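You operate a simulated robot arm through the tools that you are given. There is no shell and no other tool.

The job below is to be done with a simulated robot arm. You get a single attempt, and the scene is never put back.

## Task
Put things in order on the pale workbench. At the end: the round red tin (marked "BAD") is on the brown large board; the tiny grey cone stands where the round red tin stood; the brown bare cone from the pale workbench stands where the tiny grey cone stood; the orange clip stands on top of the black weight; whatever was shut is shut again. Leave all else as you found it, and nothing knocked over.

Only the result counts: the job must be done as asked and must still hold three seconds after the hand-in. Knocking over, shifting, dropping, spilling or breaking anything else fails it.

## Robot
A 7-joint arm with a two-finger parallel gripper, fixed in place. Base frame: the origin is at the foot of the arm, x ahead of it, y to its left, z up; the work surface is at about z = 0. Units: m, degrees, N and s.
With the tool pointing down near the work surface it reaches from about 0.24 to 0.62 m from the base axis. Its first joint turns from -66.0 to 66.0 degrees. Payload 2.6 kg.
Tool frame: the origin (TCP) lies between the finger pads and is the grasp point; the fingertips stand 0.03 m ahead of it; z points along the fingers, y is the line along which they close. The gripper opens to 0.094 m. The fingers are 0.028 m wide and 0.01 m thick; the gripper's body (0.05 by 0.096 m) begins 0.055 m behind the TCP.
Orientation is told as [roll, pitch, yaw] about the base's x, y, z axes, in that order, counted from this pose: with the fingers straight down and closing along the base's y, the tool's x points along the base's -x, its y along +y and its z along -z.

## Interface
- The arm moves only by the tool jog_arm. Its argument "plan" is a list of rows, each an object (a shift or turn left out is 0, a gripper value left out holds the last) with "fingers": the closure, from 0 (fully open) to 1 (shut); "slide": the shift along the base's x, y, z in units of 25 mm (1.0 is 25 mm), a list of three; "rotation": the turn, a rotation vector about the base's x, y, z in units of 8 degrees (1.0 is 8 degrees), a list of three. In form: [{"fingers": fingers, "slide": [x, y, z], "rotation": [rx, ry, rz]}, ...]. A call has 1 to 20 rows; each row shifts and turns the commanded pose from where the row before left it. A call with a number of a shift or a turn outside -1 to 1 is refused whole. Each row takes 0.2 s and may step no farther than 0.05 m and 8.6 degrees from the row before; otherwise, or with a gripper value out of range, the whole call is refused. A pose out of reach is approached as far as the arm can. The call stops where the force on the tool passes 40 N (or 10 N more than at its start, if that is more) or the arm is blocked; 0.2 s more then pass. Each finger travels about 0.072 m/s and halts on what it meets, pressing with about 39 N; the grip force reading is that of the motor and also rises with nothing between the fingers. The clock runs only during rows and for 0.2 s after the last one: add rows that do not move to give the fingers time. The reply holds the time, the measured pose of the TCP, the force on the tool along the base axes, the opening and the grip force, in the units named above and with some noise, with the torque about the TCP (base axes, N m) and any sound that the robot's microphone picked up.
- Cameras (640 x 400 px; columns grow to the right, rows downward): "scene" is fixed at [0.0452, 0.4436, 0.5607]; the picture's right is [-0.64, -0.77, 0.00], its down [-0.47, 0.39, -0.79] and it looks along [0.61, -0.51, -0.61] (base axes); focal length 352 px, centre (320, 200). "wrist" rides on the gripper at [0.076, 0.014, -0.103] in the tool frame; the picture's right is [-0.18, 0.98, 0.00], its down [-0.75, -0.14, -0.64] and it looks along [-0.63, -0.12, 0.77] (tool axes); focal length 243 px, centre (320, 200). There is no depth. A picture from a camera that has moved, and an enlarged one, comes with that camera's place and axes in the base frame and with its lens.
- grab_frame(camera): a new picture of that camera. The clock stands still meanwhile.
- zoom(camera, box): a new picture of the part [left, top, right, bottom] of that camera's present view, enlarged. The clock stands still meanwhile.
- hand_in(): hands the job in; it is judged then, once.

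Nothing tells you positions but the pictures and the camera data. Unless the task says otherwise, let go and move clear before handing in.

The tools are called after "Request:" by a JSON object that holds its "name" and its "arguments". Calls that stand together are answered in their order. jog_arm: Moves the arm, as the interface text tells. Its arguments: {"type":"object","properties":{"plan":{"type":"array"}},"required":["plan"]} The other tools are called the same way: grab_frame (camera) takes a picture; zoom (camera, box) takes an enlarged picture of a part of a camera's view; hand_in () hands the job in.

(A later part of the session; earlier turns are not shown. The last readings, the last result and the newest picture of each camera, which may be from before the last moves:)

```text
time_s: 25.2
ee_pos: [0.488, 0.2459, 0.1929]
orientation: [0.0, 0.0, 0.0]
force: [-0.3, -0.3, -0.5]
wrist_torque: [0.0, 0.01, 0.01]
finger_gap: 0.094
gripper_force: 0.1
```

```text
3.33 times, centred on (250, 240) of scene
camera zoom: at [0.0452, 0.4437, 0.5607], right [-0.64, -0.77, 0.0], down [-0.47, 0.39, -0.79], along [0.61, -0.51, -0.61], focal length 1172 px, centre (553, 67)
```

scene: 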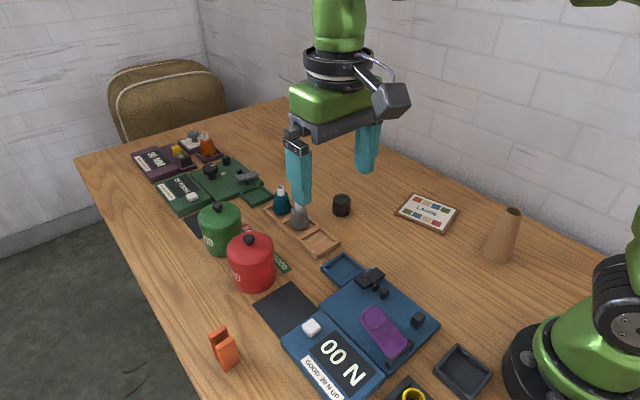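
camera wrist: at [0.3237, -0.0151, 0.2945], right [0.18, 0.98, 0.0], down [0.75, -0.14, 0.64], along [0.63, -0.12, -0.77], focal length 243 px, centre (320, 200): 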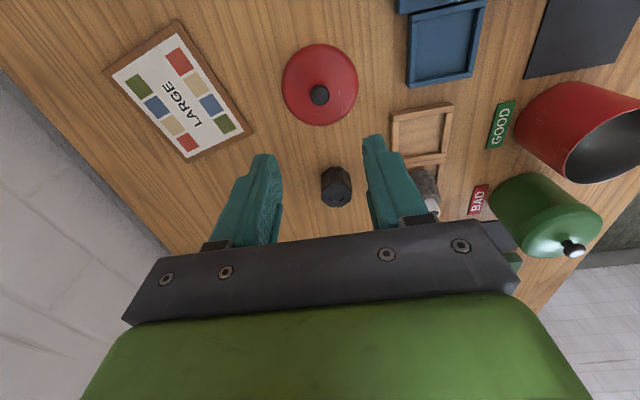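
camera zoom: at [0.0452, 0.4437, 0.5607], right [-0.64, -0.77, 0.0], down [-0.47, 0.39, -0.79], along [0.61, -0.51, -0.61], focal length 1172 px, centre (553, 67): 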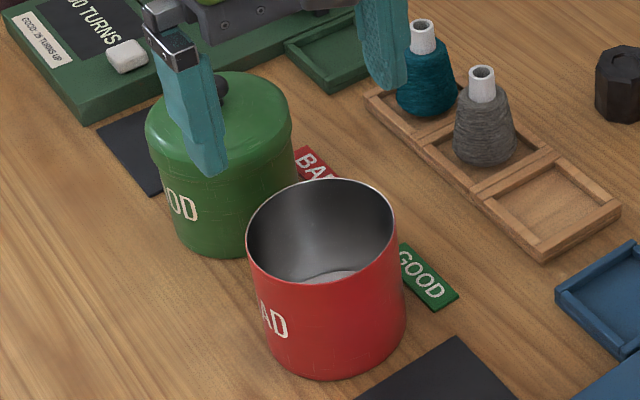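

The tin is centred under the open gripper (rim ≈ 0.08 m wide, 7 mm clearance each side) and empty. I'll descend around its body.

Request:
{"name": "jog_arm", "arguments": {"plan": [{"slide": [-0.06, 0, -0.95]}, {"slide": [0, 0, -0.95]}, {"slide": [0, 0, -0.95]}, {"slide": [0, 0, -0.95]}, {"slide": [0, 0, -0.95]}, {"slide": [0, 0, -0.95]}, {}]}}

Request:
{"name": "zoom", "arguments": {"camera": "scene", "box": [190, 190, 310, 310]}}

Request:
{"name": "grab_frame", "arguments": {"camera": "wrist"}}

```text
time_s: 26.8
ee_pos: [0.484, 0.2444, 0.0495]
orientation: [0.0, 0.0, 0.0]
force: [-0.2, -0.1, -0.4]
wrist_torque: [-0.01, -0.01, -0.01]
finger_gap: 0.094
gripper_force: 0.0
```

```text
3.33 times, centred on (250, 250) of scene
camera zoom: at [0.0452, 0.4436, 0.5607], right [-0.64, -0.77, 0.0], down [-0.47, 0.39, -0.79], along [0.61, -0.51, -0.61], focal length 1172 px, centre (553, 33)
```

zoom: 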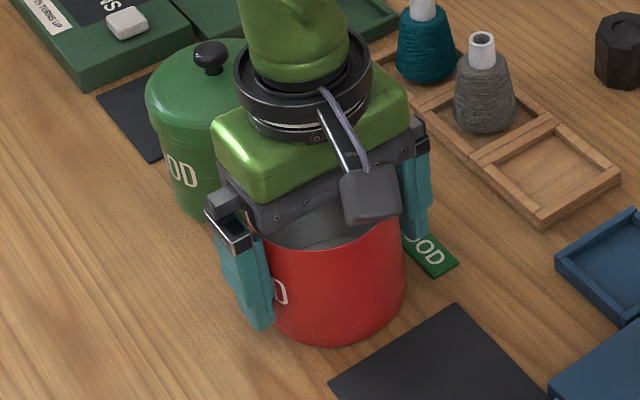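

```text
taken
camera wrist: at [0.4078, 0.258, 0.1523], right [0.18, 0.98, 0.0], down [0.75, -0.14, 0.64], along [0.63, -0.12, -0.77], focal length 243 px, centre (320, 200)
```

wrist: 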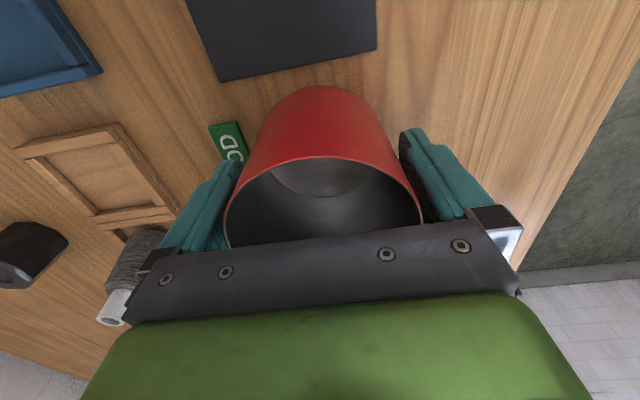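

The fingers straddle the tin's body without touching. I'll close and lift a little.

Request:
{"name": "jog_arm", "arguments": {"plan": [{"fingers": 1}, {}, {}, {"slide": [0, 0, 0.2]}, {"slide": [0, 0, 0.4]}, {"slide": [0, 0, 0.4]}, {}]}}

Request:
{"name": "zoom", "arguments": {"camera": "scene", "box": [190, 190, 310, 310]}}

```text
time_s: 28.4
ee_pos: [0.4845, 0.2439, 0.0747]
orientation: [0.0, 0.0, 0.0]
force: [-0.5, 0.2, -1.4]
wrist_torque: [0.01, 0.04, -0.03]
finger_gap: 0.0856
gripper_force: 39.4
```

```text
3.33 times, centred on (250, 250) of scene
camera zoom: at [0.0452, 0.4436, 0.5607], right [-0.64, -0.77, 0.0], down [-0.47, 0.39, -0.79], along [0.61, -0.51, -0.61], focal length 1172 px, centre (553, 33)
```

zoom: 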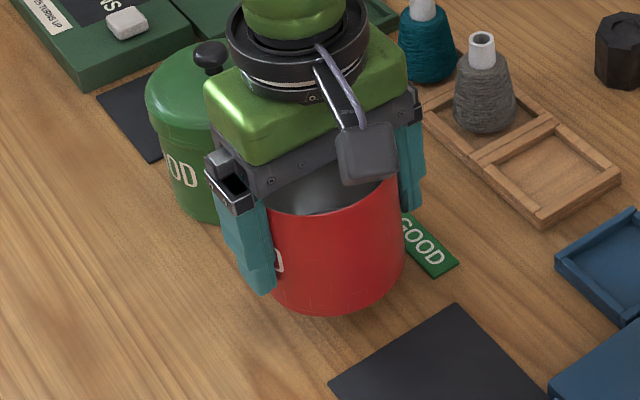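

The tin (0.0856 m wide) lifts cleanly. I'll raise it well above everything and carry it over to the LARGE board.

Request:
{"name": "jog_arm", "arguments": {"plan": [{"slide": [0, 0, 1]}, {"slide": [0, 0, 1]}, {"slide": [0, 0, 1]}, {"slide": [0, 0, 1]}, {"slide": [0, 0, 1]}, {"slide": [-0.208, -0.963, 0]}, {"slide": [-0.208, -0.963, 0]}, {"slide": [-0.208, -0.963, 0]}, {"slide": [-0.208, -0.963, 0]}, {"slide": [-0.208, -0.963, 0]}, {"slide": [-0.208, -0.963, 0]}, {"slide": [-0.208, -0.963, 0]}, {"slide": [-0.208, -0.963, 0]}, {"slide": [-0.208, -0.963, 0]}, {"slide": [-0.208, -0.963, 0]}, {"slide": [-0.208, -0.963, 0]}, {"slide": [-0.208, -0.963, 0]}]}}

Request:
{"name": "jog_arm", "arguments": {"plan": [{"slide": [-0.208, -0.963, 0]}, {"slide": [-0.208, -0.963, 0]}, {"slide": [-0.208, -0.963, 0]}, {"slide": [-0.208, -0.963, 0]}, {"slide": [-0.208, -0.963, 0]}, {"slide": [-0.208, -0.963, 0]}, {}]}}

Request:
{"name": "grab_frame", "arguments": {"camera": "scene"}}

Request:
{"name": "grab_frame", "arguments": {"camera": "wrist"}}

```text
time_s: 32.0
ee_pos: [0.4216, -0.0441, 0.2008]
orientation: [0.0, -0.1, 0.0]
force: [0.0, 0.4, -1.7]
wrist_torque: [0.03, 0.0, 0.02]
finger_gap: 0.0854
gripper_force: 39.6
```

```text
time_s: 33.6
ee_pos: [0.3911, -0.191, 0.2001]
orientation: [0.0, -0.1, 0.0]
force: [-0.4, 1.2, -2.0]
wrist_torque: [0.01, 0.02, 0.02]
finger_gap: 0.0854
gripper_force: 39.2
```

```text
taken
```

scene: 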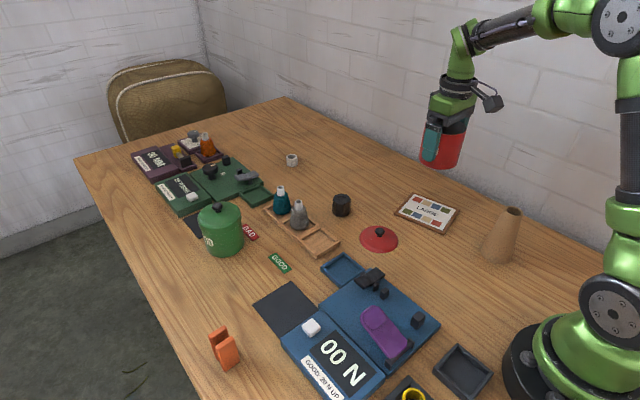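

```text
taken
camera wrist: at [0.3148, -0.1772, 0.3023], right [0.18, 0.98, 0.0], down [0.75, -0.14, 0.64], along [0.63, -0.12, -0.77], focal length 243 px, centre (320, 200)
```

wrist: 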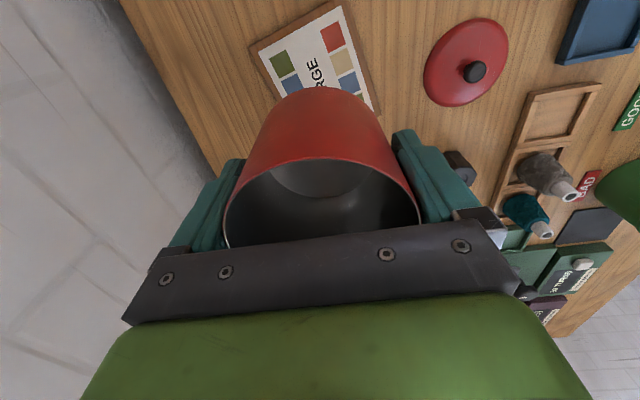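

The tin hangs above the LARGE board at ≈ (0.391, -0.191). I'll lower it to a couple of centimetres above the board and check alignment.

Request:
{"name": "jog_arm", "arguments": {"plan": [{"slide": [0, 0, -1]}, {"slide": [0, 0, -1]}, {"slide": [0, 0, -1]}, {"slide": [0, 0, -1]}, {"slide": [0, 0, -1]}, {}]}}

Request:
{"name": "zoom", "arguments": {"camera": "scene", "box": [370, 140, 490, 260]}}

Request:
{"name": "grab_frame", "arguments": {"camera": "wrist"}}

```text
time_s: 35.0
ee_pos: [0.3902, -0.1908, 0.0749]
orientation: [-0.1, 0.0, 0.0]
force: [-0.4, 0.1, -1.1]
wrist_torque: [-0.03, 0.05, -0.03]
finger_gap: 0.0858
gripper_force: 38.8
```

```text
3.33 times, centred on (430, 200) of scene
camera zoom: at [0.0452, 0.4436, 0.5607], right [-0.64, -0.77, 0.0], down [-0.47, 0.39, -0.79], along [0.61, -0.51, -0.61], focal length 1172 px, centre (-47, 200)
```

zoom: 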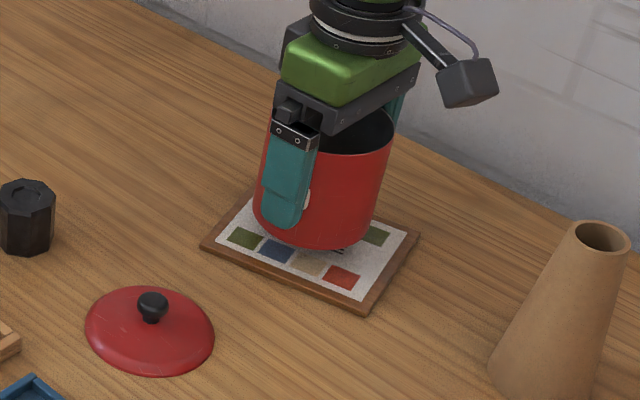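

```text
taken
camera wrist: at [0.3144, -0.1764, 0.1763], right [0.18, 0.98, 0.0], down [0.75, -0.14, 0.64], along [0.63, -0.12, -0.77], focal length 243 px, centre (320, 200)
```

wrist: 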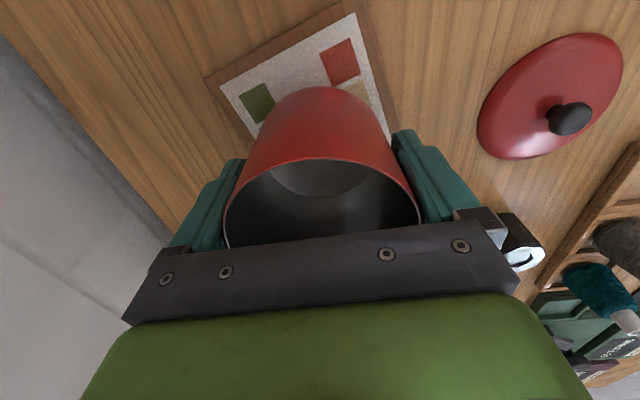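

Alignment with the board looks good. I'll lower the last ~17 mm gently.

Request:
{"name": "jog_arm", "arguments": {"plan": [{"slide": [0, 0, -0.2]}, {"slide": [0, 0, -0.2]}, {"slide": [0, 0, -0.1]}, {}]}}

Request:
{"name": "zoom", "arguments": {"camera": "scene", "box": [385, 180, 475, 250]}}

```text
time_s: 36.0
ee_pos: [0.3902, -0.1898, 0.0631]
orientation: [0.0, -0.1, 0.0]
force: [0.3, -0.1, -1.4]
wrist_torque: [0.01, -0.04, 0.01]
finger_gap: 0.0854
gripper_force: 39.5
```

```text
5.71 times, centred on (430, 215) of scene
camera zoom: at [0.0452, 0.4436, 0.5607], right [-0.64, -0.77, 0.0], down [-0.47, 0.39, -0.79], along [0.61, -0.51, -0.61], focal length 2009 px, centre (-309, 114)
```

zoom: 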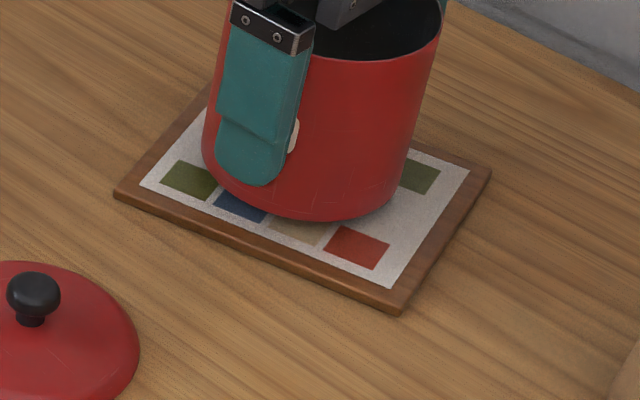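

Request:
{"name": "jog_arm", "arguments": {"plan": [{"slide": [0, 0, -0.08]}, {"slide": [0, 0, -0.06]}, {}]}}

```text
time_s: 36.8
ee_pos: [0.3904, -0.1899, 0.0589]
orientation: [0.0, 0.0, 0.0]
force: [-1.1, -1.1, -1.8]
wrist_torque: [-0.01, 0.02, 0.0]
finger_gap: 0.0854
gripper_force: 39.5
```

No contact yet; I continue with millimetre steps toward the board.

Request:
{"name": "jog_arm", "arguments": {"plan": [{"slide": [0, 0, -0.05]}, {}]}}

Request:
{"name": "zoom", "arguments": {"camera": "scene", "box": [385, 180, 475, 250]}}

```text
time_s: 37.4
ee_pos: [0.3911, -0.1904, 0.0588]
orientation: [0.0, 0.0, 0.1]
force: [0.4, 0.7, -2.2]
wrist_torque: [0.04, 0.01, 0.04]
finger_gap: 0.0855
gripper_force: 38.9
```

```text
5.71 times, centred on (430, 215) of scene
camera zoom: at [0.0452, 0.4436, 0.5607], right [-0.64, -0.77, 0.0], down [-0.47, 0.39, -0.79], along [0.61, -0.51, -0.61], focal length 2009 px, centre (-309, 114)
```

zoom: 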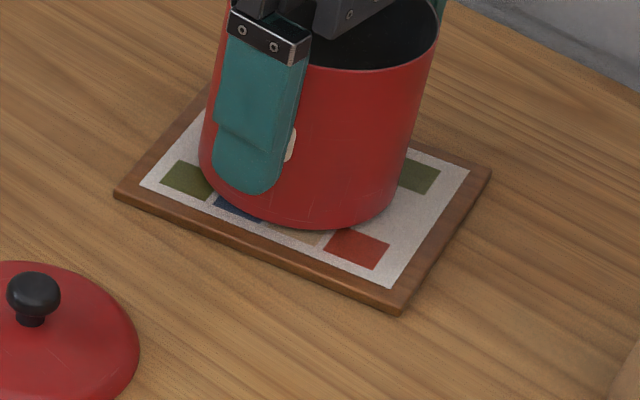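

Request:
{"name": "jog_arm", "arguments": {"plan": [{"slide": [0, 0, -0.05]}, {}]}}

Request:
{"name": "jog_arm", "arguments": {"plan": [{"slide": [0, 0, -0.05]}, {}]}}

```text
time_s: 38.0
ee_pos: [0.3905, -0.1901, 0.0566]
orientation: [0.0, 0.1, 0.0]
force: [1.2, 0.5, -1.0]
wrist_torque: [0.01, 0.0, 0.05]
finger_gap: 0.0851
gripper_force: 39.0
```

```text
time_s: 38.6
ee_pos: [0.3909, -0.1903, 0.0546]
orientation: [0.0, -0.1, -0.1]
force: [-2.5, 1.2, 8.3]
wrist_torque: [0.04, 0.19, 0.0]
finger_gap: 0.0857
gripper_force: 38.8
```

The tin has touched down on the board (8 N). I'll release it and rise straight up.

Request:
{"name": "jog_arm", "arguments": {"plan": [{"fingers": 0}, {}, {}, {"slide": [0, 0, 0.4]}, {"slide": [0, 0, 0.8]}, {"slide": [0, 0, 1]}, {"slide": [0, 0, 1]}, {"slide": [0, 0, 1]}, {"slide": [0, 0, 1]}, {"slide": [0, 0, 0.8]}, {}]}}

Request:
{"name": "zoom", "arguments": {"camera": "scene", "box": [370, 160, 490, 260]}}

Request:
{"name": "grab_frame", "arguments": {"camera": "wrist"}}

```text
time_s: 41.0
ee_pos: [0.39, -0.1901, 0.2049]
orientation: [0.0, 0.1, 0.1]
force: [-0.2, 0.2, 0.5]
wrist_torque: [0.02, 0.01, 0.02]
finger_gap: 0.0941
gripper_force: 0.0
```

```text
4.00 times, centred on (430, 210) of scene
camera zoom: at [0.0452, 0.4436, 0.5607], right [-0.64, -0.77, 0.0], down [-0.47, 0.39, -0.79], along [0.61, -0.51, -0.61], focal length 1406 px, centre (-120, 160)
```

zoom: 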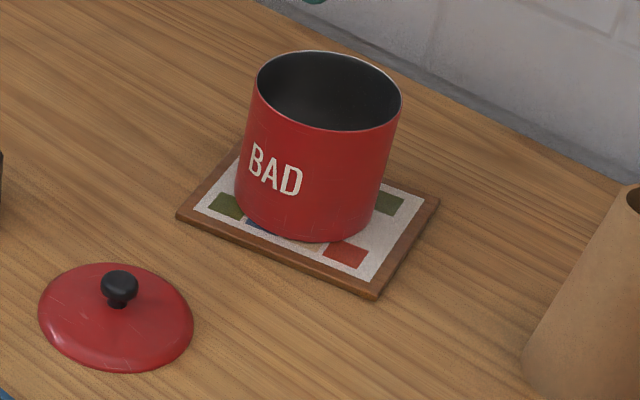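

```text
taken
camera wrist: at [0.3143, -0.1764, 0.3065], right [0.18, 0.98, 0.0], down [0.75, -0.14, 0.64], along [0.63, -0.12, -0.77], focal length 243 px, centre (320, 200)
```

wrist: 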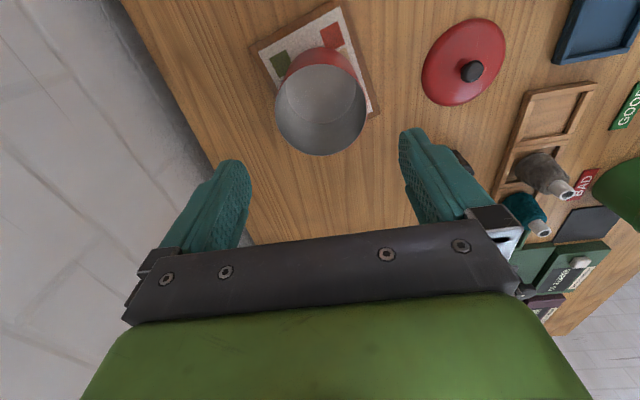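

The open tin stands on the LARGE board. Next, fetch the lid: move above its knob at ≈ (0.400, -0.029).

Request:
{"name": "jog_arm", "arguments": {"plan": [{"fingers": 0.45, "slide": [0.06, 0.92, 0]}, {"slide": [0.06, 0.92, 0]}, {"slide": [0.06, 0.92, 0]}, {"slide": [0.06, 0.92, 0]}, {"slide": [0.06, 0.92, 0]}, {"slide": [0.06, 0.92, 0]}, {"slide": [0.06, 0.92, 0]}, {"slide": [0, 0, -1]}, {"slide": [0, 0, -1]}, {"slide": [0, 0, -1]}, {}]}}

Request:
{"name": "zoom", "arguments": {"camera": "wrist", "box": [200, 40, 440, 200]}}

```text
time_s: 43.4
ee_pos: [0.4022, -0.0293, 0.1303]
orientation: [-0.1, 0.0, 0.0]
force: [-0.3, -0.5, 0.2]
wrist_torque: [0.02, -0.02, 0.01]
finger_gap: 0.0518
gripper_force: 0.0
```

```text
2.50 times, centred on (320, 120) of wrist
camera zoom: at [0.325, -0.0164, 0.2323], right [0.18, 0.98, 0.0], down [0.75, -0.14, 0.64], along [0.63, -0.12, -0.77], focal length 606 px, centre (320, 400)
```

zoom: 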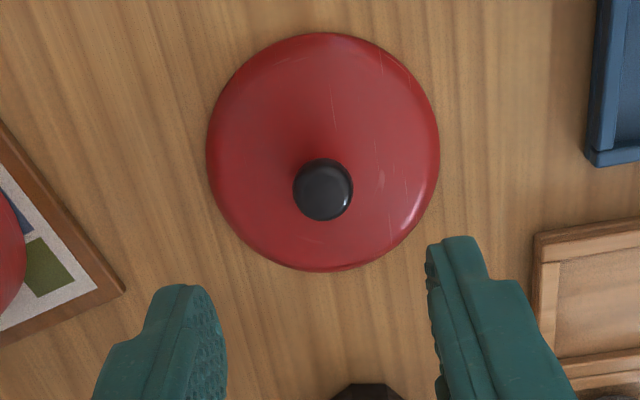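

The knob is aligned with the gripper. I'll descend and grip it.

Request:
{"name": "jog_arm", "arguments": {"plan": [{"slide": [-0.04, 0, -0.96]}, {"slide": [0, 0, -0.96]}, {"slide": [0, 0, -0.9]}, {}, {"fingers": 1}, {}, {}]}}

Request:
{"name": "zoom", "arguments": {"camera": "scene", "box": [340, 190, 420, 270]}}

```text
time_s: 45.0
ee_pos: [0.4002, -0.0296, 0.0629]
orientation: [0.1, 0.0, 0.1]
force: [-0.6, 0.6, 0.4]
wrist_torque: [0.01, -0.03, -0.05]
finger_gap: 0.0
gripper_force: 33.0
```

```text
5.00 times, centred on (380, 230) of scene
camera zoom: at [0.0452, 0.4436, 0.5607], right [-0.64, -0.77, 0.0], down [-0.47, 0.39, -0.79], along [0.61, -0.51, -0.61], focal length 1758 px, centre (20, 50)
```

zoom: 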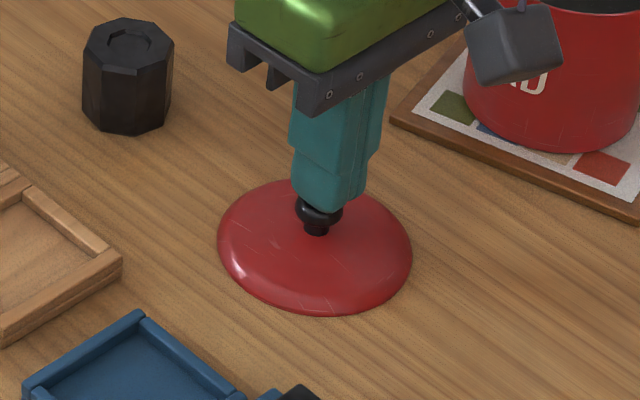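

The fingers closed just above the knob, so the lid sits a bit lower than I assumed. I'll reopen, lower a few more millimetres and check.

Request:
{"name": "jog_arm", "arguments": {"plan": [{"fingers": 0.45}, {}, {}, {"slide": [0, 0, -0.2]}, {"slide": [0, 0, -0.16]}, {}]}}

Request:
{"name": "zoom", "arguments": {"camera": "scene", "box": [350, 200, 410, 260]}}

Request:
{"name": "zoom", "arguments": {"camera": "wrist", "box": [220, 60, 420, 220]}}

```text
time_s: 46.4
ee_pos: [0.4006, -0.029, 0.0517]
orientation: [0.0, 0.0, 0.0]
force: [-0.8, 0.2, -0.1]
wrist_torque: [0.0, -0.01, -0.01]
finger_gap: 0.0519
gripper_force: 0.1
```

```text
6.67 times, centred on (380, 230) of scene
camera zoom: at [0.0452, 0.4436, 0.5607], right [-0.64, -0.77, 0.0], down [-0.47, 0.39, -0.79], along [0.61, -0.51, -0.61], focal length 2344 px, centre (-80, 0)
```

zoom: 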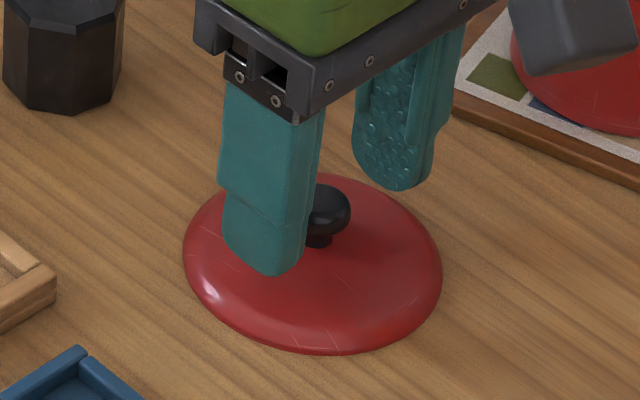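

```text
2.50 times, centred on (320, 140) of wrist
camera zoom: at [0.3241, -0.0154, 0.1548], right [0.18, 0.98, 0.0], down [0.75, -0.14, 0.64], along [0.63, -0.12, -0.77], focal length 606 px, centre (320, 350)
```

zoom: 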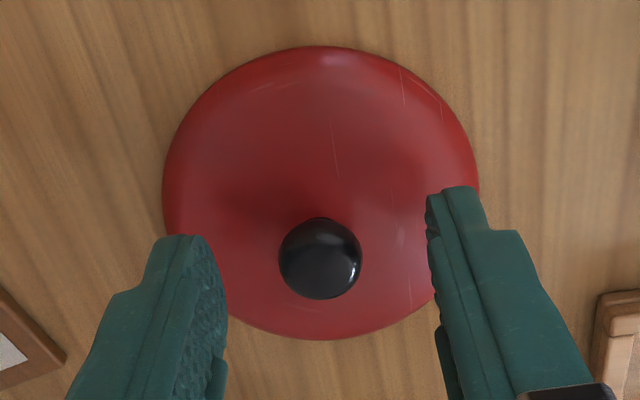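

Geometry relative to the knob now matches the first successful grip. I'll go 2 mm lower for a firmer hold and close.

Request:
{"name": "jog_arm", "arguments": {"plan": [{"slide": [0, 0, -0.08]}, {}, {"fingers": 1}, {}, {}, {}]}}

Request:
{"name": "zoom", "arguments": {"camera": "scene", "box": [350, 200, 410, 260]}}

```text
time_s: 47.8
ee_pos: [0.4, -0.0289, 0.0509]
orientation: [0.0, 0.0, 0.0]
force: [0.3, 0.2, 0.2]
wrist_torque: [-0.01, -0.01, -0.01]
finger_gap: 0.0189
gripper_force: 39.3
```

```text
6.67 times, centred on (380, 230) of scene
camera zoom: at [0.0452, 0.4436, 0.5607], right [-0.64, -0.77, 0.0], down [-0.47, 0.39, -0.79], along [0.61, -0.51, -0.61], focal length 2344 px, centre (-80, 0)
```

zoom: 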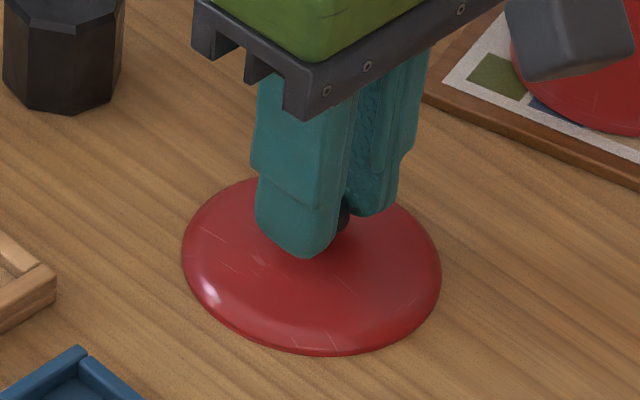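

The knob is held firmly (gap 19 mm). I'll lift the lid high and carry it over the tin on the board.

Request:
{"name": "jog_arm", "arguments": {"plan": [{"slide": [0, 0, 0.6]}, {"slide": [0, 0, 1]}, {"slide": [0, 0, 1]}, {"slide": [0, 0, 1]}, {"slide": [0, 0, 1]}, {"slide": [0, 0, 1]}, {"slide": [0, 0, 1]}, {"slide": [-0.04, -0.92, 0]}, {"slide": [-0.04, -0.92, 0]}, {"slide": [-0.04, -0.92, 0]}, {"slide": [-0.04, -0.92, 0]}, {"slide": [-0.04, -0.92, 0]}, {"slide": [-0.04, -0.92, 0]}, {"slide": [-0.04, -0.92, 0]}, {}]}}

Request:
{"name": "zoom", "arguments": {"camera": "scene", "box": [370, 140, 490, 250]}}

Request:
{"name": "zoom", "arguments": {"camera": "wrist", "box": [200, 20, 440, 200]}}

```text
time_s: 51.0
ee_pos: [0.3936, -0.1901, 0.2149]
orientation: [0.0, 0.0, 0.0]
force: [-0.4, 0.3, -0.2]
wrist_torque: [-0.02, 0.01, 0.01]
finger_gap: 0.0187
gripper_force: 38.8
```

```text
3.64 times, centred on (430, 195) of scene
camera zoom: at [0.0452, 0.4436, 0.5607], right [-0.64, -0.77, 0.0], down [-0.47, 0.39, -0.79], along [0.61, -0.51, -0.61], focal length 1278 px, centre (-80, 218)
```

zoom: 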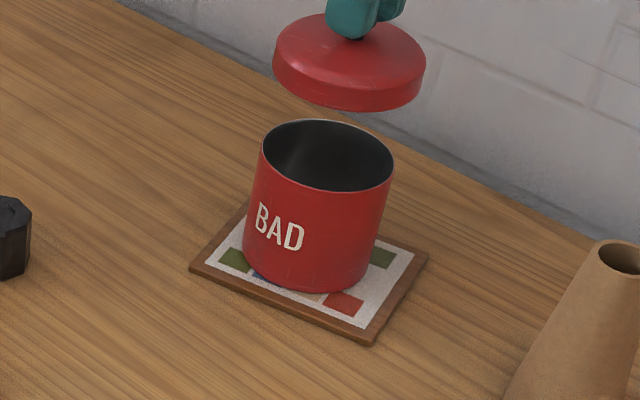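

```text
2.22 times, centred on (320, 110) of wrist
camera zoom: at [0.3171, -0.176, 0.3167], right [0.18, 0.98, 0.0], down [0.75, -0.14, 0.64], along [0.63, -0.12, -0.77], focal length 539 px, centre (320, 400)
```

zoom: 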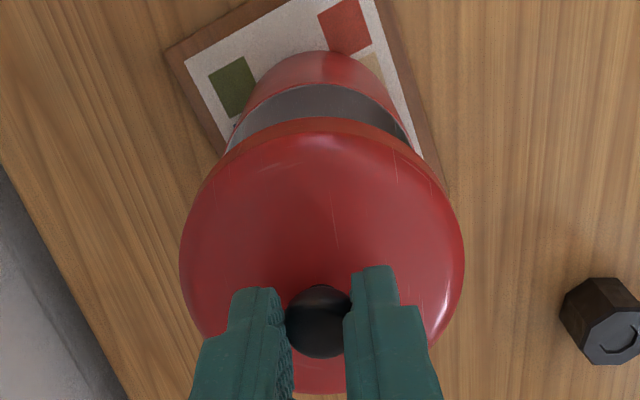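

The lid hangs level over the tin. I'll lower to a few centimetres above the rim and check alignment in both views.

Request:
{"name": "jog_arm", "arguments": {"plan": [{"slide": [0, 0, -0.9]}, {"slide": [0, 0, -0.7]}, {}]}}

Request:
{"name": "zoom", "arguments": {"camera": "scene", "box": [395, 155, 475, 235]}}

Request:
{"name": "zoom", "arguments": {"camera": "wrist", "box": [200, 20, 440, 200]}}

```text
time_s: 51.8
ee_pos: [0.3944, -0.1888, 0.174]
orientation: [0.0, 0.0, -0.1]
force: [-1.0, -0.4, 0.0]
wrist_torque: [0.03, 0.0, -0.03]
finger_gap: 0.0189
gripper_force: 39.1
```

```text
5.00 times, centred on (435, 195) of scene
camera zoom: at [0.0452, 0.4436, 0.5607], right [-0.64, -0.77, 0.0], down [-0.47, 0.39, -0.79], along [0.61, -0.51, -0.61], focal length 1758 px, centre (-255, 225)
```

zoom: 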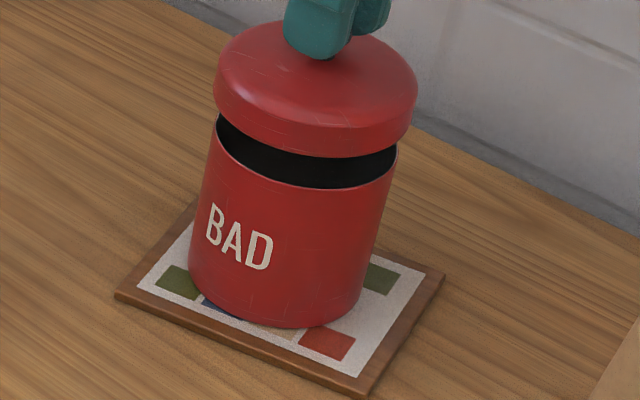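

```text
2.22 times, centred on (320, 110) of wrist
camera zoom: at [0.3174, -0.1755, 0.276], right [0.18, 0.98, 0.0], down [0.75, -0.14, 0.64], along [0.63, -0.12, -0.77], focal length 539 px, centre (320, 400)
```

zoom: 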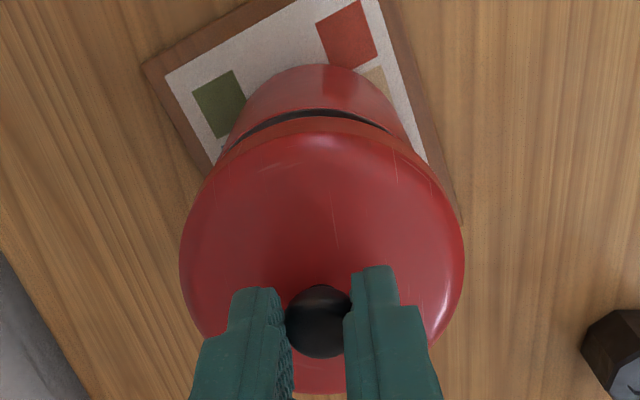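

The lid is centred over the tin in both views. I'll lower it slowly onto the rim.

Request:
{"name": "jog_arm", "arguments": {"plan": [{"slide": [0, 0, -0.4]}, {"slide": [0, 0, -0.4]}, {"slide": [0, 0, -0.16]}, {}]}}

Request:
{"name": "zoom", "arguments": {"camera": "scene", "box": [395, 155, 475, 235]}}

```text
time_s: 52.8
ee_pos: [0.3933, -0.1895, 0.1497]
orientation: [0.1, 0.0, 0.0]
force: [0.2, -0.9, -0.7]
wrist_torque: [-0.01, -0.04, 0.02]
finger_gap: 0.0191
gripper_force: 39.1
```

```text
5.00 times, centred on (435, 195) of scene
camera zoom: at [0.0452, 0.4436, 0.5607], right [-0.64, -0.77, 0.0], down [-0.47, 0.39, -0.79], along [0.61, -0.51, -0.61], focal length 1758 px, centre (-255, 225)
```

zoom: 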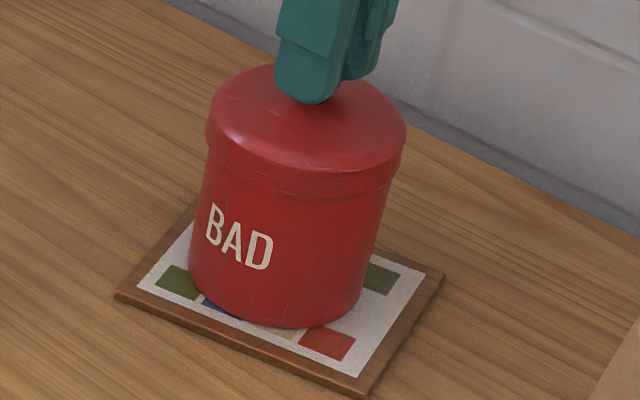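

Request:
{"name": "jog_arm", "arguments": {"plan": [{"slide": [0, 0, -0.1]}, {"slide": [0, 0, -0.08]}, {}]}}

Request:
{"name": "jog_arm", "arguments": {"plan": [{"slide": [0, 0, -0.06]}, {}]}}

```text
time_s: 53.6
ee_pos: [0.3938, -0.1899, 0.1447]
orientation: [0.1, 0.0, -0.1]
force: [0.0, 0.0, -0.4]
wrist_torque: [0.02, 0.0, -0.02]
finger_gap: 0.0192
gripper_force: 38.7
```

```text
time_s: 54.2
ee_pos: [0.3937, -0.1904, 0.1449]
orientation: [-0.1, 0.2, 0.0]
force: [0.0, 1.3, 0.4]
wrist_torque: [0.03, -0.05, -0.03]
finger_gap: 0.019
gripper_force: 39.1
```

Not quite touching yet; two more one-and-a-half millimetre steps while watching force and sound.

Request:
{"name": "jog_arm", "arguments": {"plan": [{"slide": [0, 0, -0.05]}, {}]}}

Request:
{"name": "zoom", "arguments": {"camera": "scene", "box": [395, 155, 475, 235]}}

```text
time_s: 54.8
ee_pos: [0.3933, -0.1896, 0.1423]
orientation: [0.0, 0.0, 0.0]
force: [0.1, -0.3, -1.4]
wrist_torque: [-0.02, 0.0, 0.01]
finger_gap: 0.0194
gripper_force: 39.5
```

```text
5.00 times, centred on (435, 195) of scene
camera zoom: at [0.0452, 0.4436, 0.5607], right [-0.64, -0.77, 0.0], down [-0.47, 0.39, -0.79], along [0.61, -0.51, -0.61], focal length 1758 px, centre (-255, 225)
```

zoom: 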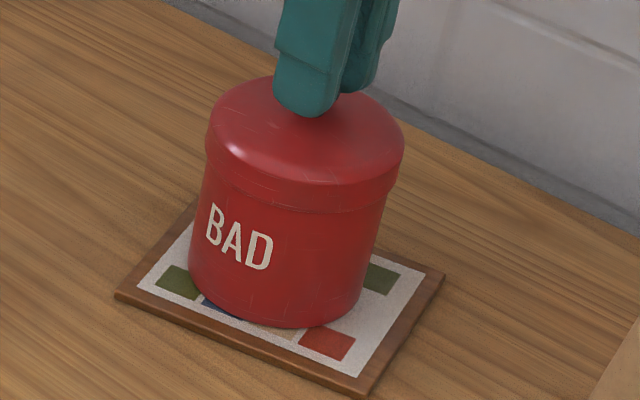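

Request:
{"name": "jog_arm", "arguments": {"plan": [{"slide": [0, 0, -0.05]}, {}]}}

Request:
{"name": "jog_arm", "arguments": {"plan": [{"slide": [0, 0, -0.05]}, {}]}}

```text
time_s: 55.4
ee_pos: [0.3938, -0.1907, 0.142]
orientation: [0.0, 0.0, 0.0]
force: [-0.4, -0.4, 0.3]
wrist_torque: [0.04, -0.02, 0.0]
finger_gap: 0.0189
gripper_force: 39.2
```

```text
time_s: 56.0
ee_pos: [0.3926, -0.1874, 0.1423]
orientation: [0.0, 0.1, 0.0]
force: [-0.6, 0.7, -0.7]
wrist_torque: [0.03, 0.0, 0.03]
finger_gap: 0.0191
gripper_force: 39.4
```

Request:
{"name": "jog_arm", "arguments": {"plan": [{"slide": [0, 0, -0.05]}, {}]}}

Request:
{"name": "zoom", "arguments": {"camera": "scene", "box": [405, 160, 465, 220]}}

```text
time_s: 56.6
ee_pos: [0.3933, -0.1904, 0.1406]
orientation: [-0.1, -0.1, 0.0]
force: [-5.8, 1.2, 19.8]
wrist_torque: [0.02, 0.51, -0.03]
finger_gap: 0.0188
gripper_force: 38.9
heard: snap
```

```text
6.67 times, centred on (435, 190) of scene
camera zoom: at [0.0451, 0.4437, 0.5607], right [-0.64, -0.77, 0.0], down [-0.47, 0.39, -0.79], along [0.61, -0.51, -0.61], focal length 2344 px, centre (-447, 267)
```

zoom: 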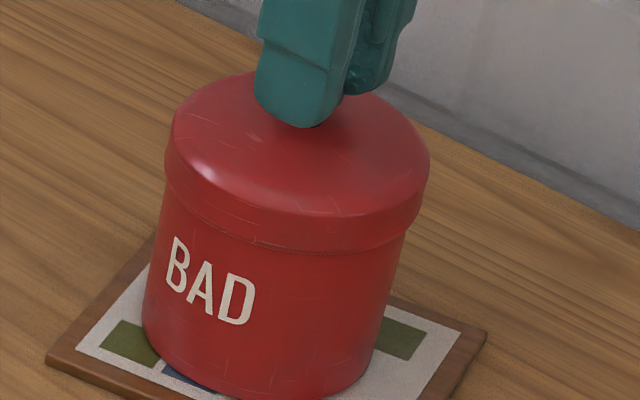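

A "snap" with firm contact: the lid is shut on the tin. I'll release the knob and rise straight up.

Request:
{"name": "jog_arm", "arguments": {"plan": [{"fingers": 0.45}, {}, {}, {"slide": [0, 0, 0.5]}, {"slide": [0, 0, 1]}, {"slide": [0, 0, 1]}, {"slide": [0, 0, 1]}, {}]}}

Request:
{"name": "zoom", "arguments": {"camera": "scene", "box": [395, 155, 475, 235]}}

Request:
{"name": "grab_frame", "arguments": {"camera": "wrist"}}

```text
time_s: 58.4
ee_pos: [0.3933, -0.1922, 0.2273]
orientation: [0.0, 0.0, 0.0]
force: [-0.7, 1.0, -0.2]
wrist_torque: [-0.03, 0.01, -0.01]
finger_gap: 0.0517
gripper_force: 0.0
```

```text
5.00 times, centred on (435, 195) of scene
camera zoom: at [0.0452, 0.4436, 0.5607], right [-0.64, -0.77, 0.0], down [-0.47, 0.39, -0.79], along [0.61, -0.51, -0.61], focal length 1758 px, centre (-255, 225)
```

zoom: 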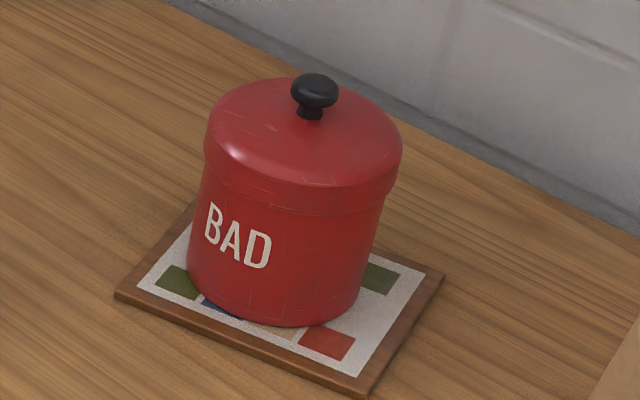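

```text
taken
camera wrist: at [0.3171, -0.1782, 0.3288], right [0.18, 0.98, 0.0], down [0.75, -0.14, 0.64], along [0.63, -0.12, -0.77], focal length 243 px, centre (320, 200)
```

wrist: 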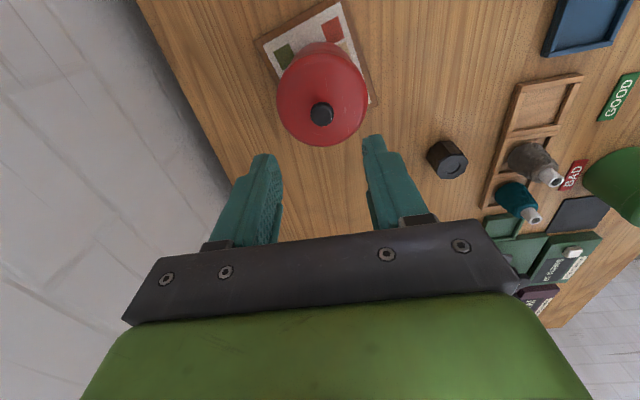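

The red tin is shut and standing on the LARGE board. Next is the grey yarn cone in the tray's middle cell ≈ (0.555, 0.08); I'll move above it.

Request:
{"name": "jog_arm", "arguments": {"plan": [{"fingers": 0.25, "slide": [0.589, 0.98, -0.1]}, {"slide": [0.589, 0.98, -0.1]}, {"slide": [0.589, 0.98, -0.1]}, {"slide": [0.589, 0.98, -0.1]}, {"slide": [0.589, 0.98, -0.1]}, {"slide": [0.589, 0.98, -0.1]}, {"slide": [0.589, 0.98, -0.1]}, {"slide": [0.589, 0.98, -0.1]}, {"slide": [0.589, 0.98, -0.1]}, {"slide": [0.589, 0.98, -0.1]}, {"slide": [0.589, 0.98, -0.1]}, {}]}}

Request:
{"name": "zoom", "arguments": {"camera": "wrist", "box": [200, 40, 440, 220]}}

Request:
{"name": "zoom", "arguments": {"camera": "scene", "box": [250, 175, 346, 255]}}

```text
time_s: 61.0
ee_pos: [0.5556, 0.0808, 0.1995]
orientation: [0.0, 0.0, 0.0]
force: [0.7, 0.4, -0.1]
wrist_torque: [0.04, 0.01, -0.03]
finger_gap: 0.0706
gripper_force: 0.1
```

```text
2.22 times, centred on (320, 130) of wrist
camera zoom: at [0.48, 0.0936, 0.3014], right [0.18, 0.98, 0.0], down [0.75, -0.14, 0.64], along [0.63, -0.12, -0.77], focal length 539 px, centre (320, 356)
```

zoom: 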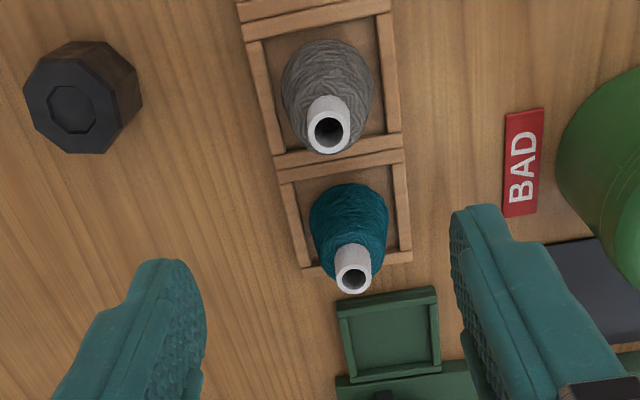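

```text
5.00 times, centred on (298, 215) of scene
camera zoom: at [0.0452, 0.4437, 0.5607], right [-0.64, -0.77, 0.0], down [-0.47, 0.39, -0.79], along [0.61, -0.51, -0.61], focal length 1758 px, centre (430, 125)
```

zoom: 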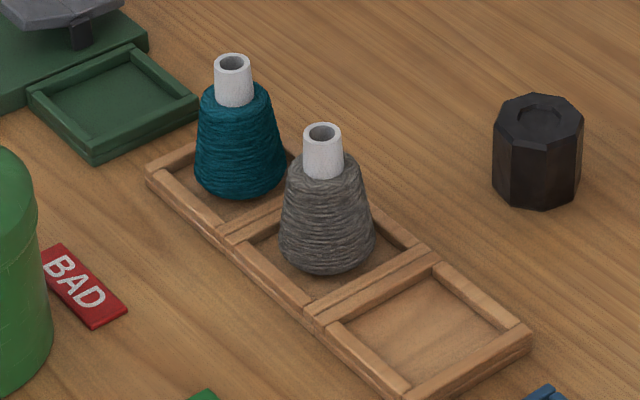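

The grey cone is at ≈ (0.550, 0.084), its white tip spanning z ≈ 0.062–0.083. I'll lower with the fingers around the white tip, above the yarn.

Request:
{"name": "jog_arm", "arguments": {"plan": [{"fingers": 0.45, "slide": [-0.045, 0.027, -0.86]}, {"slide": [-0.045, 0.027, -0.86]}, {"slide": [-0.045, 0.027, -0.86]}, {"slide": [-0.045, 0.027, -0.86]}, {"slide": [-0.045, 0.027, -0.82]}, {}]}}

Request:
{"name": "zoom", "arguments": {"camera": "wrist", "box": [220, 80, 420, 220]}}

Request:
{"name": "zoom", "arguments": {"camera": "scene", "box": [262, 175, 334, 235]}}

```text
time_s: 62.4
ee_pos: [0.5508, 0.0851, 0.0924]
orientation: [0.1, -0.1, -0.1]
force: [0.1, 0.3, -0.3]
wrist_torque: [-0.03, -0.05, 0.0]
finger_gap: 0.0516
gripper_force: 0.1
```

```text
2.86 times, centred on (320, 150) of wrist
camera zoom: at [0.4747, 0.0974, 0.1954], right [0.18, 0.98, 0.0], down [0.75, -0.14, 0.64], along [0.63, -0.12, -0.77], focal length 693 px, centre (320, 343)
```

zoom: 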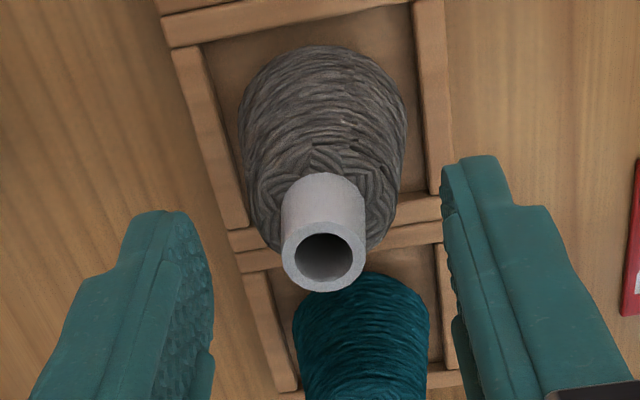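

```text
6.67 times, centred on (298, 205) of scene
camera zoom: at [0.0452, 0.4436, 0.5607], right [-0.64, -0.77, 0.0], down [-0.47, 0.39, -0.79], along [0.61, -0.51, -0.61], focal length 2344 px, centre (467, 167)
```

zoom: 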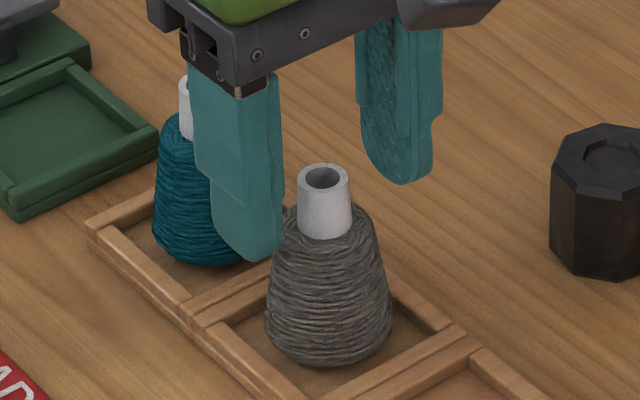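

The white tip is between the fingers. I'll centre 3 mm in x and close.

Request:
{"name": "jog_arm", "arguments": {"plan": [{"slide": [-0.12, 0, 0.04]}, {"fingers": 1}, {}, {}, {}]}}

Request:
{"name": "zoom", "arguments": {"camera": "scene", "box": [262, 175, 334, 235]}}

```text
time_s: 63.6
ee_pos: [0.547, 0.0839, 0.0936]
orientation: [0.0, 0.0, -0.1]
force: [1.0, 0.4, -0.4]
wrist_torque: [0.04, 0.01, 0.0]
finger_gap: 0.0156
gripper_force: 39.1
```

```text
6.67 times, centred on (298, 205) of scene
camera zoom: at [0.0452, 0.4436, 0.5607], right [-0.64, -0.77, 0.0], down [-0.47, 0.39, -0.79], along [0.61, -0.51, -0.61], focal length 2344 px, centre (467, 167)
```

zoom: 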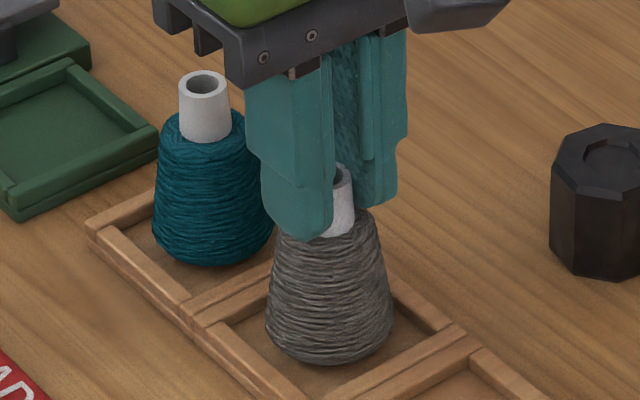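

It holds the white tip (gap 15.6 mm). I'll lift slowly and check.

Request:
{"name": "jog_arm", "arguments": {"plan": [{"slide": [0, 0, 0.2]}, {"slide": [0, 0, 0.4]}, {"slide": [0, 0, 0.6]}, {"slide": [0, 0, 0.8]}, {}]}}

Request:
{"name": "zoom", "arguments": {"camera": "scene", "box": [250, 165, 346, 245]}}

```text
time_s: 64.8
ee_pos: [0.5473, 0.0812, 0.1442]
orientation: [0.0, 0.0, 0.1]
force: [0.1, 0.2, 0.3]
wrist_torque: [-0.01, 0.01, -0.02]
finger_gap: 0.0162
gripper_force: 39.5
```

```text
5.00 times, centred on (298, 205) of scene
camera zoom: at [0.0452, 0.4436, 0.5607], right [-0.64, -0.77, 0.0], down [-0.47, 0.39, -0.79], along [0.61, -0.51, -0.61], focal length 1758 px, centre (430, 175)
```

zoom: 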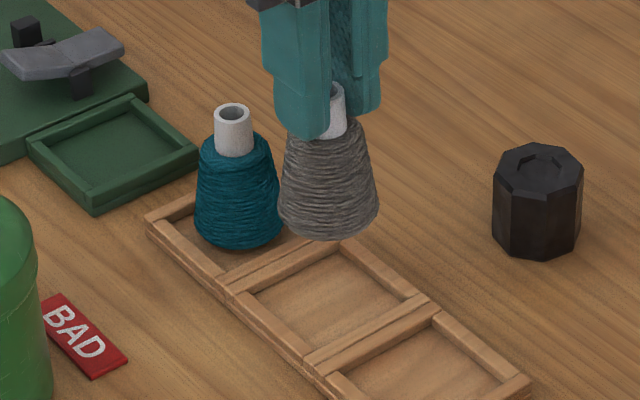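

The grey cone hangs upright. I'll raise it and carry it over the spot where the red tin stood (0.486, 0.245).

Request:
{"name": "jog_arm", "arguments": {"plan": [{"slide": [0, 0, 1]}, {"slide": [0, 0, 1]}, {"slide": [-0.35, 0.92, 0]}, {"slide": [-0.35, 0.92, 0]}, {"slide": [-0.35, 0.92, 0]}, {"slide": [-0.35, 0.92, 0]}, {"slide": [-0.35, 0.92, 0]}, {"slide": [-0.35, 0.92, 0]}, {"slide": [-0.35, 0.92, 0]}, {}]}}

Request:
{"name": "grab_frame", "arguments": {"camera": "scene"}}

Request:
{"name": "zoom", "arguments": {"camera": "wrist", "box": [200, 0, 440, 200]}}

```text
time_s: 67.0
ee_pos: [0.4856, 0.246, 0.1919]
orientation: [-0.1, 0.0, -0.1]
force: [0.1, -0.5, -0.8]
wrist_torque: [0.0, 0.01, -0.02]
finger_gap: 0.0157
gripper_force: 39.0
```

```text
taken
```

scene: 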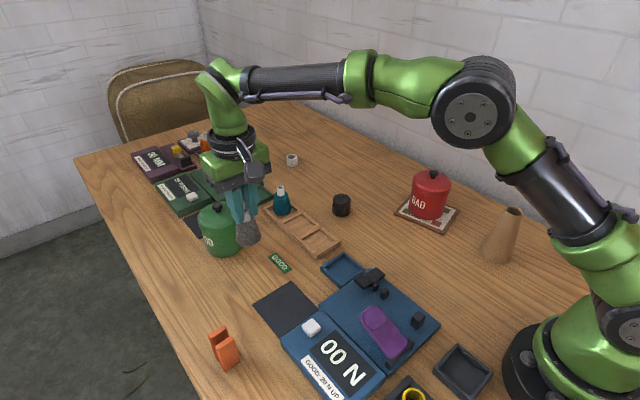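

```text
2.00 times, centred on (320, 100) of wrist
camera zoom: at [0.4088, 0.2585, 0.2944], right [0.18, 0.98, 0.0], down [0.75, -0.14, 0.64], along [0.63, -0.12, -0.77], focal length 485 px, centre (320, 400)
```

zoom: 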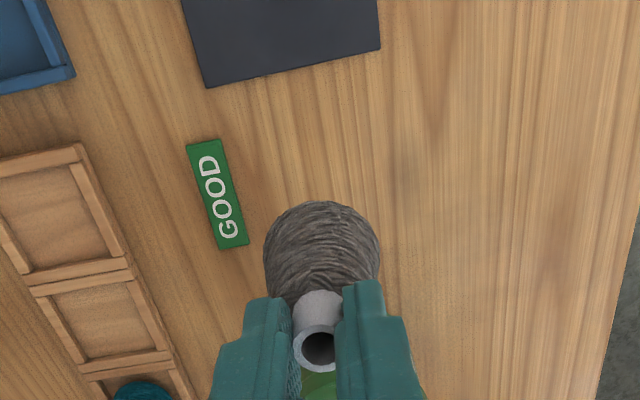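

The drop spot is clear. I'll lower the cone to just above the bench.

Request:
{"name": "jog_arm", "arguments": {"plan": [{"slide": [0, 0, -0.9]}, {"slide": [0, 0, -0.9]}, {"slide": [0, 0, -0.9]}, {"slide": [0, 0, -0.8]}, {"slide": [0, 0, -0.2]}, {}]}}

Request:
{"name": "zoom", "arguments": {"camera": "scene", "box": [210, 210, 306, 290]}}

```text
time_s: 68.4
ee_pos: [0.4849, 0.2436, 0.0996]
orientation: [-0.1, 0.0, -0.1]
force: [-0.9, 0.6, -1.0]
wrist_torque: [0.01, 0.01, -0.01]
finger_gap: 0.0162
gripper_force: 38.7
```

```text
5.00 times, centred on (258, 250) of scene
camera zoom: at [0.0452, 0.4436, 0.5607], right [-0.64, -0.77, 0.0], down [-0.47, 0.39, -0.79], along [0.61, -0.51, -0.61], focal length 1758 px, centre (630, -50)
```

zoom: 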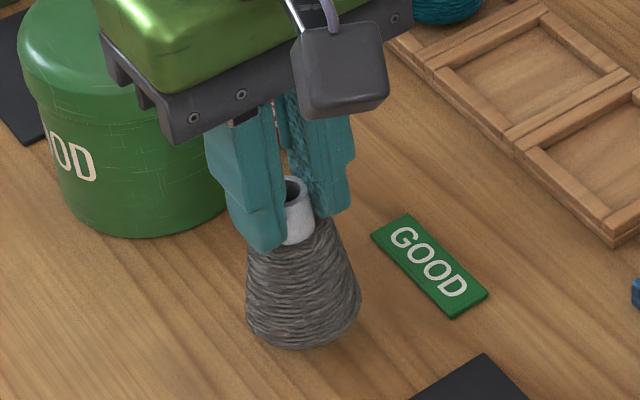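

A few millimetres remain; I'll go down in small steps until contact.

Request:
{"name": "jog_arm", "arguments": {"plan": [{"slide": [0, 0, -0.12]}, {"slide": [0, 0, -0.08]}, {}]}}

Request:
{"name": "jog_arm", "arguments": {"plan": [{"slide": [0, 0, -0.06]}, {}]}}

Request:
{"name": "jog_arm", "arguments": {"plan": [{"slide": [0, 0, -0.06]}, {}]}}

```text
time_s: 69.2
ee_pos: [0.486, 0.2439, 0.0962]
orientation: [0.0, 0.0, 0.0]
force: [-0.7, 0.5, -0.1]
wrist_torque: [-0.03, -0.03, -0.02]
finger_gap: 0.016
gripper_force: 38.8
```

```text
time_s: 69.8
ee_pos: [0.484, 0.244, 0.0946]
orientation: [-0.1, 0.0, 0.0]
force: [-0.4, -0.6, -0.3]
wrist_torque: [0.01, -0.02, -0.01]
finger_gap: 0.0161
gripper_force: 38.7
```

```text
time_s: 70.4
ee_pos: [0.4844, 0.2441, 0.0947]
orientation: [0.0, 0.1, -0.1]
force: [0.2, -0.4, 0.1]
wrist_torque: [0.0, 0.0, -0.03]
finger_gap: 0.0161
gripper_force: 39.5
```

Request:
{"name": "jog_arm", "arguments": {"plan": [{"slide": [0, 0, -0.06]}, {}]}}

Request:
{"name": "jog_arm", "arguments": {"plan": [{"slide": [0, 0, -0.06]}, {}]}}

Request:
{"name": "zoom", "arguments": {"camera": "scene", "box": [230, 230, 290, 285]}}

```text
time_s: 71.0
ee_pos: [0.4849, 0.2447, 0.0922]
orientation: [-0.1, 0.0, 0.1]
force: [-0.6, -0.2, -0.5]
wrist_torque: [0.01, -0.01, -0.02]
finger_gap: 0.0159
gripper_force: 38.9
```

```text
time_s: 71.6
ee_pos: [0.4841, 0.2436, 0.0899]
orientation: [0.0, 0.0, 0.0]
force: [-0.6, -0.2, -0.4]
wrist_torque: [-0.02, 0.0, 0.0]
finger_gap: 0.0157
gripper_force: 38.5
```

```text
7.27 times, centred on (260, 258) of scene
camera zoom: at [0.0452, 0.4436, 0.5607], right [-0.64, -0.77, 0.0], down [-0.47, 0.39, -0.79], along [0.61, -0.51, -0.61], focal length 2557 px, centre (756, -218)
```

zoom: 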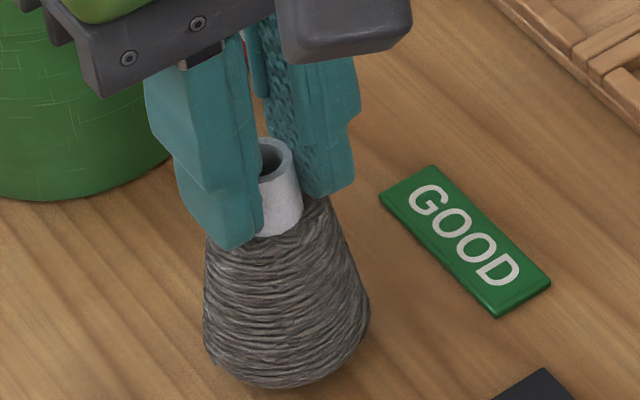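

Request:
{"name": "jog_arm", "arguments": {"plan": [{"slide": [0, 0, -0.05]}, {}]}}

Request:
{"name": "jog_arm", "arguments": {"plan": [{"slide": [0, 0, -0.05]}, {}]}}

```text
time_s: 72.2
ee_pos: [0.4849, 0.2448, 0.0889]
orientation: [0.1, -0.1, 0.0]
force: [0.9, -0.2, -1.2]
wrist_torque: [0.01, 0.02, -0.01]
finger_gap: 0.0161
gripper_force: 39.2
```

```text
time_s: 72.8
ee_pos: [0.4848, 0.2447, 0.0888]
orientation: [0.0, 0.0, 0.0]
force: [-0.3, -1.7, 1.7]
wrist_torque: [-0.06, 0.04, 0.0]
finger_gap: 0.0161
gripper_force: 38.6
```

Request:
{"name": "jog_arm", "arguments": {"plan": [{"slide": [0, 0, -0.04]}, {}]}}

```text
time_s: 73.4
ee_pos: [0.4854, 0.245, 0.0884]
orientation: [0.0, 0.0, 0.0]
force: [-4.6, -0.8, 13.3]
wrist_torque: [-0.14, 0.34, -0.01]
finger_gap: 0.0158
gripper_force: 39.1
```

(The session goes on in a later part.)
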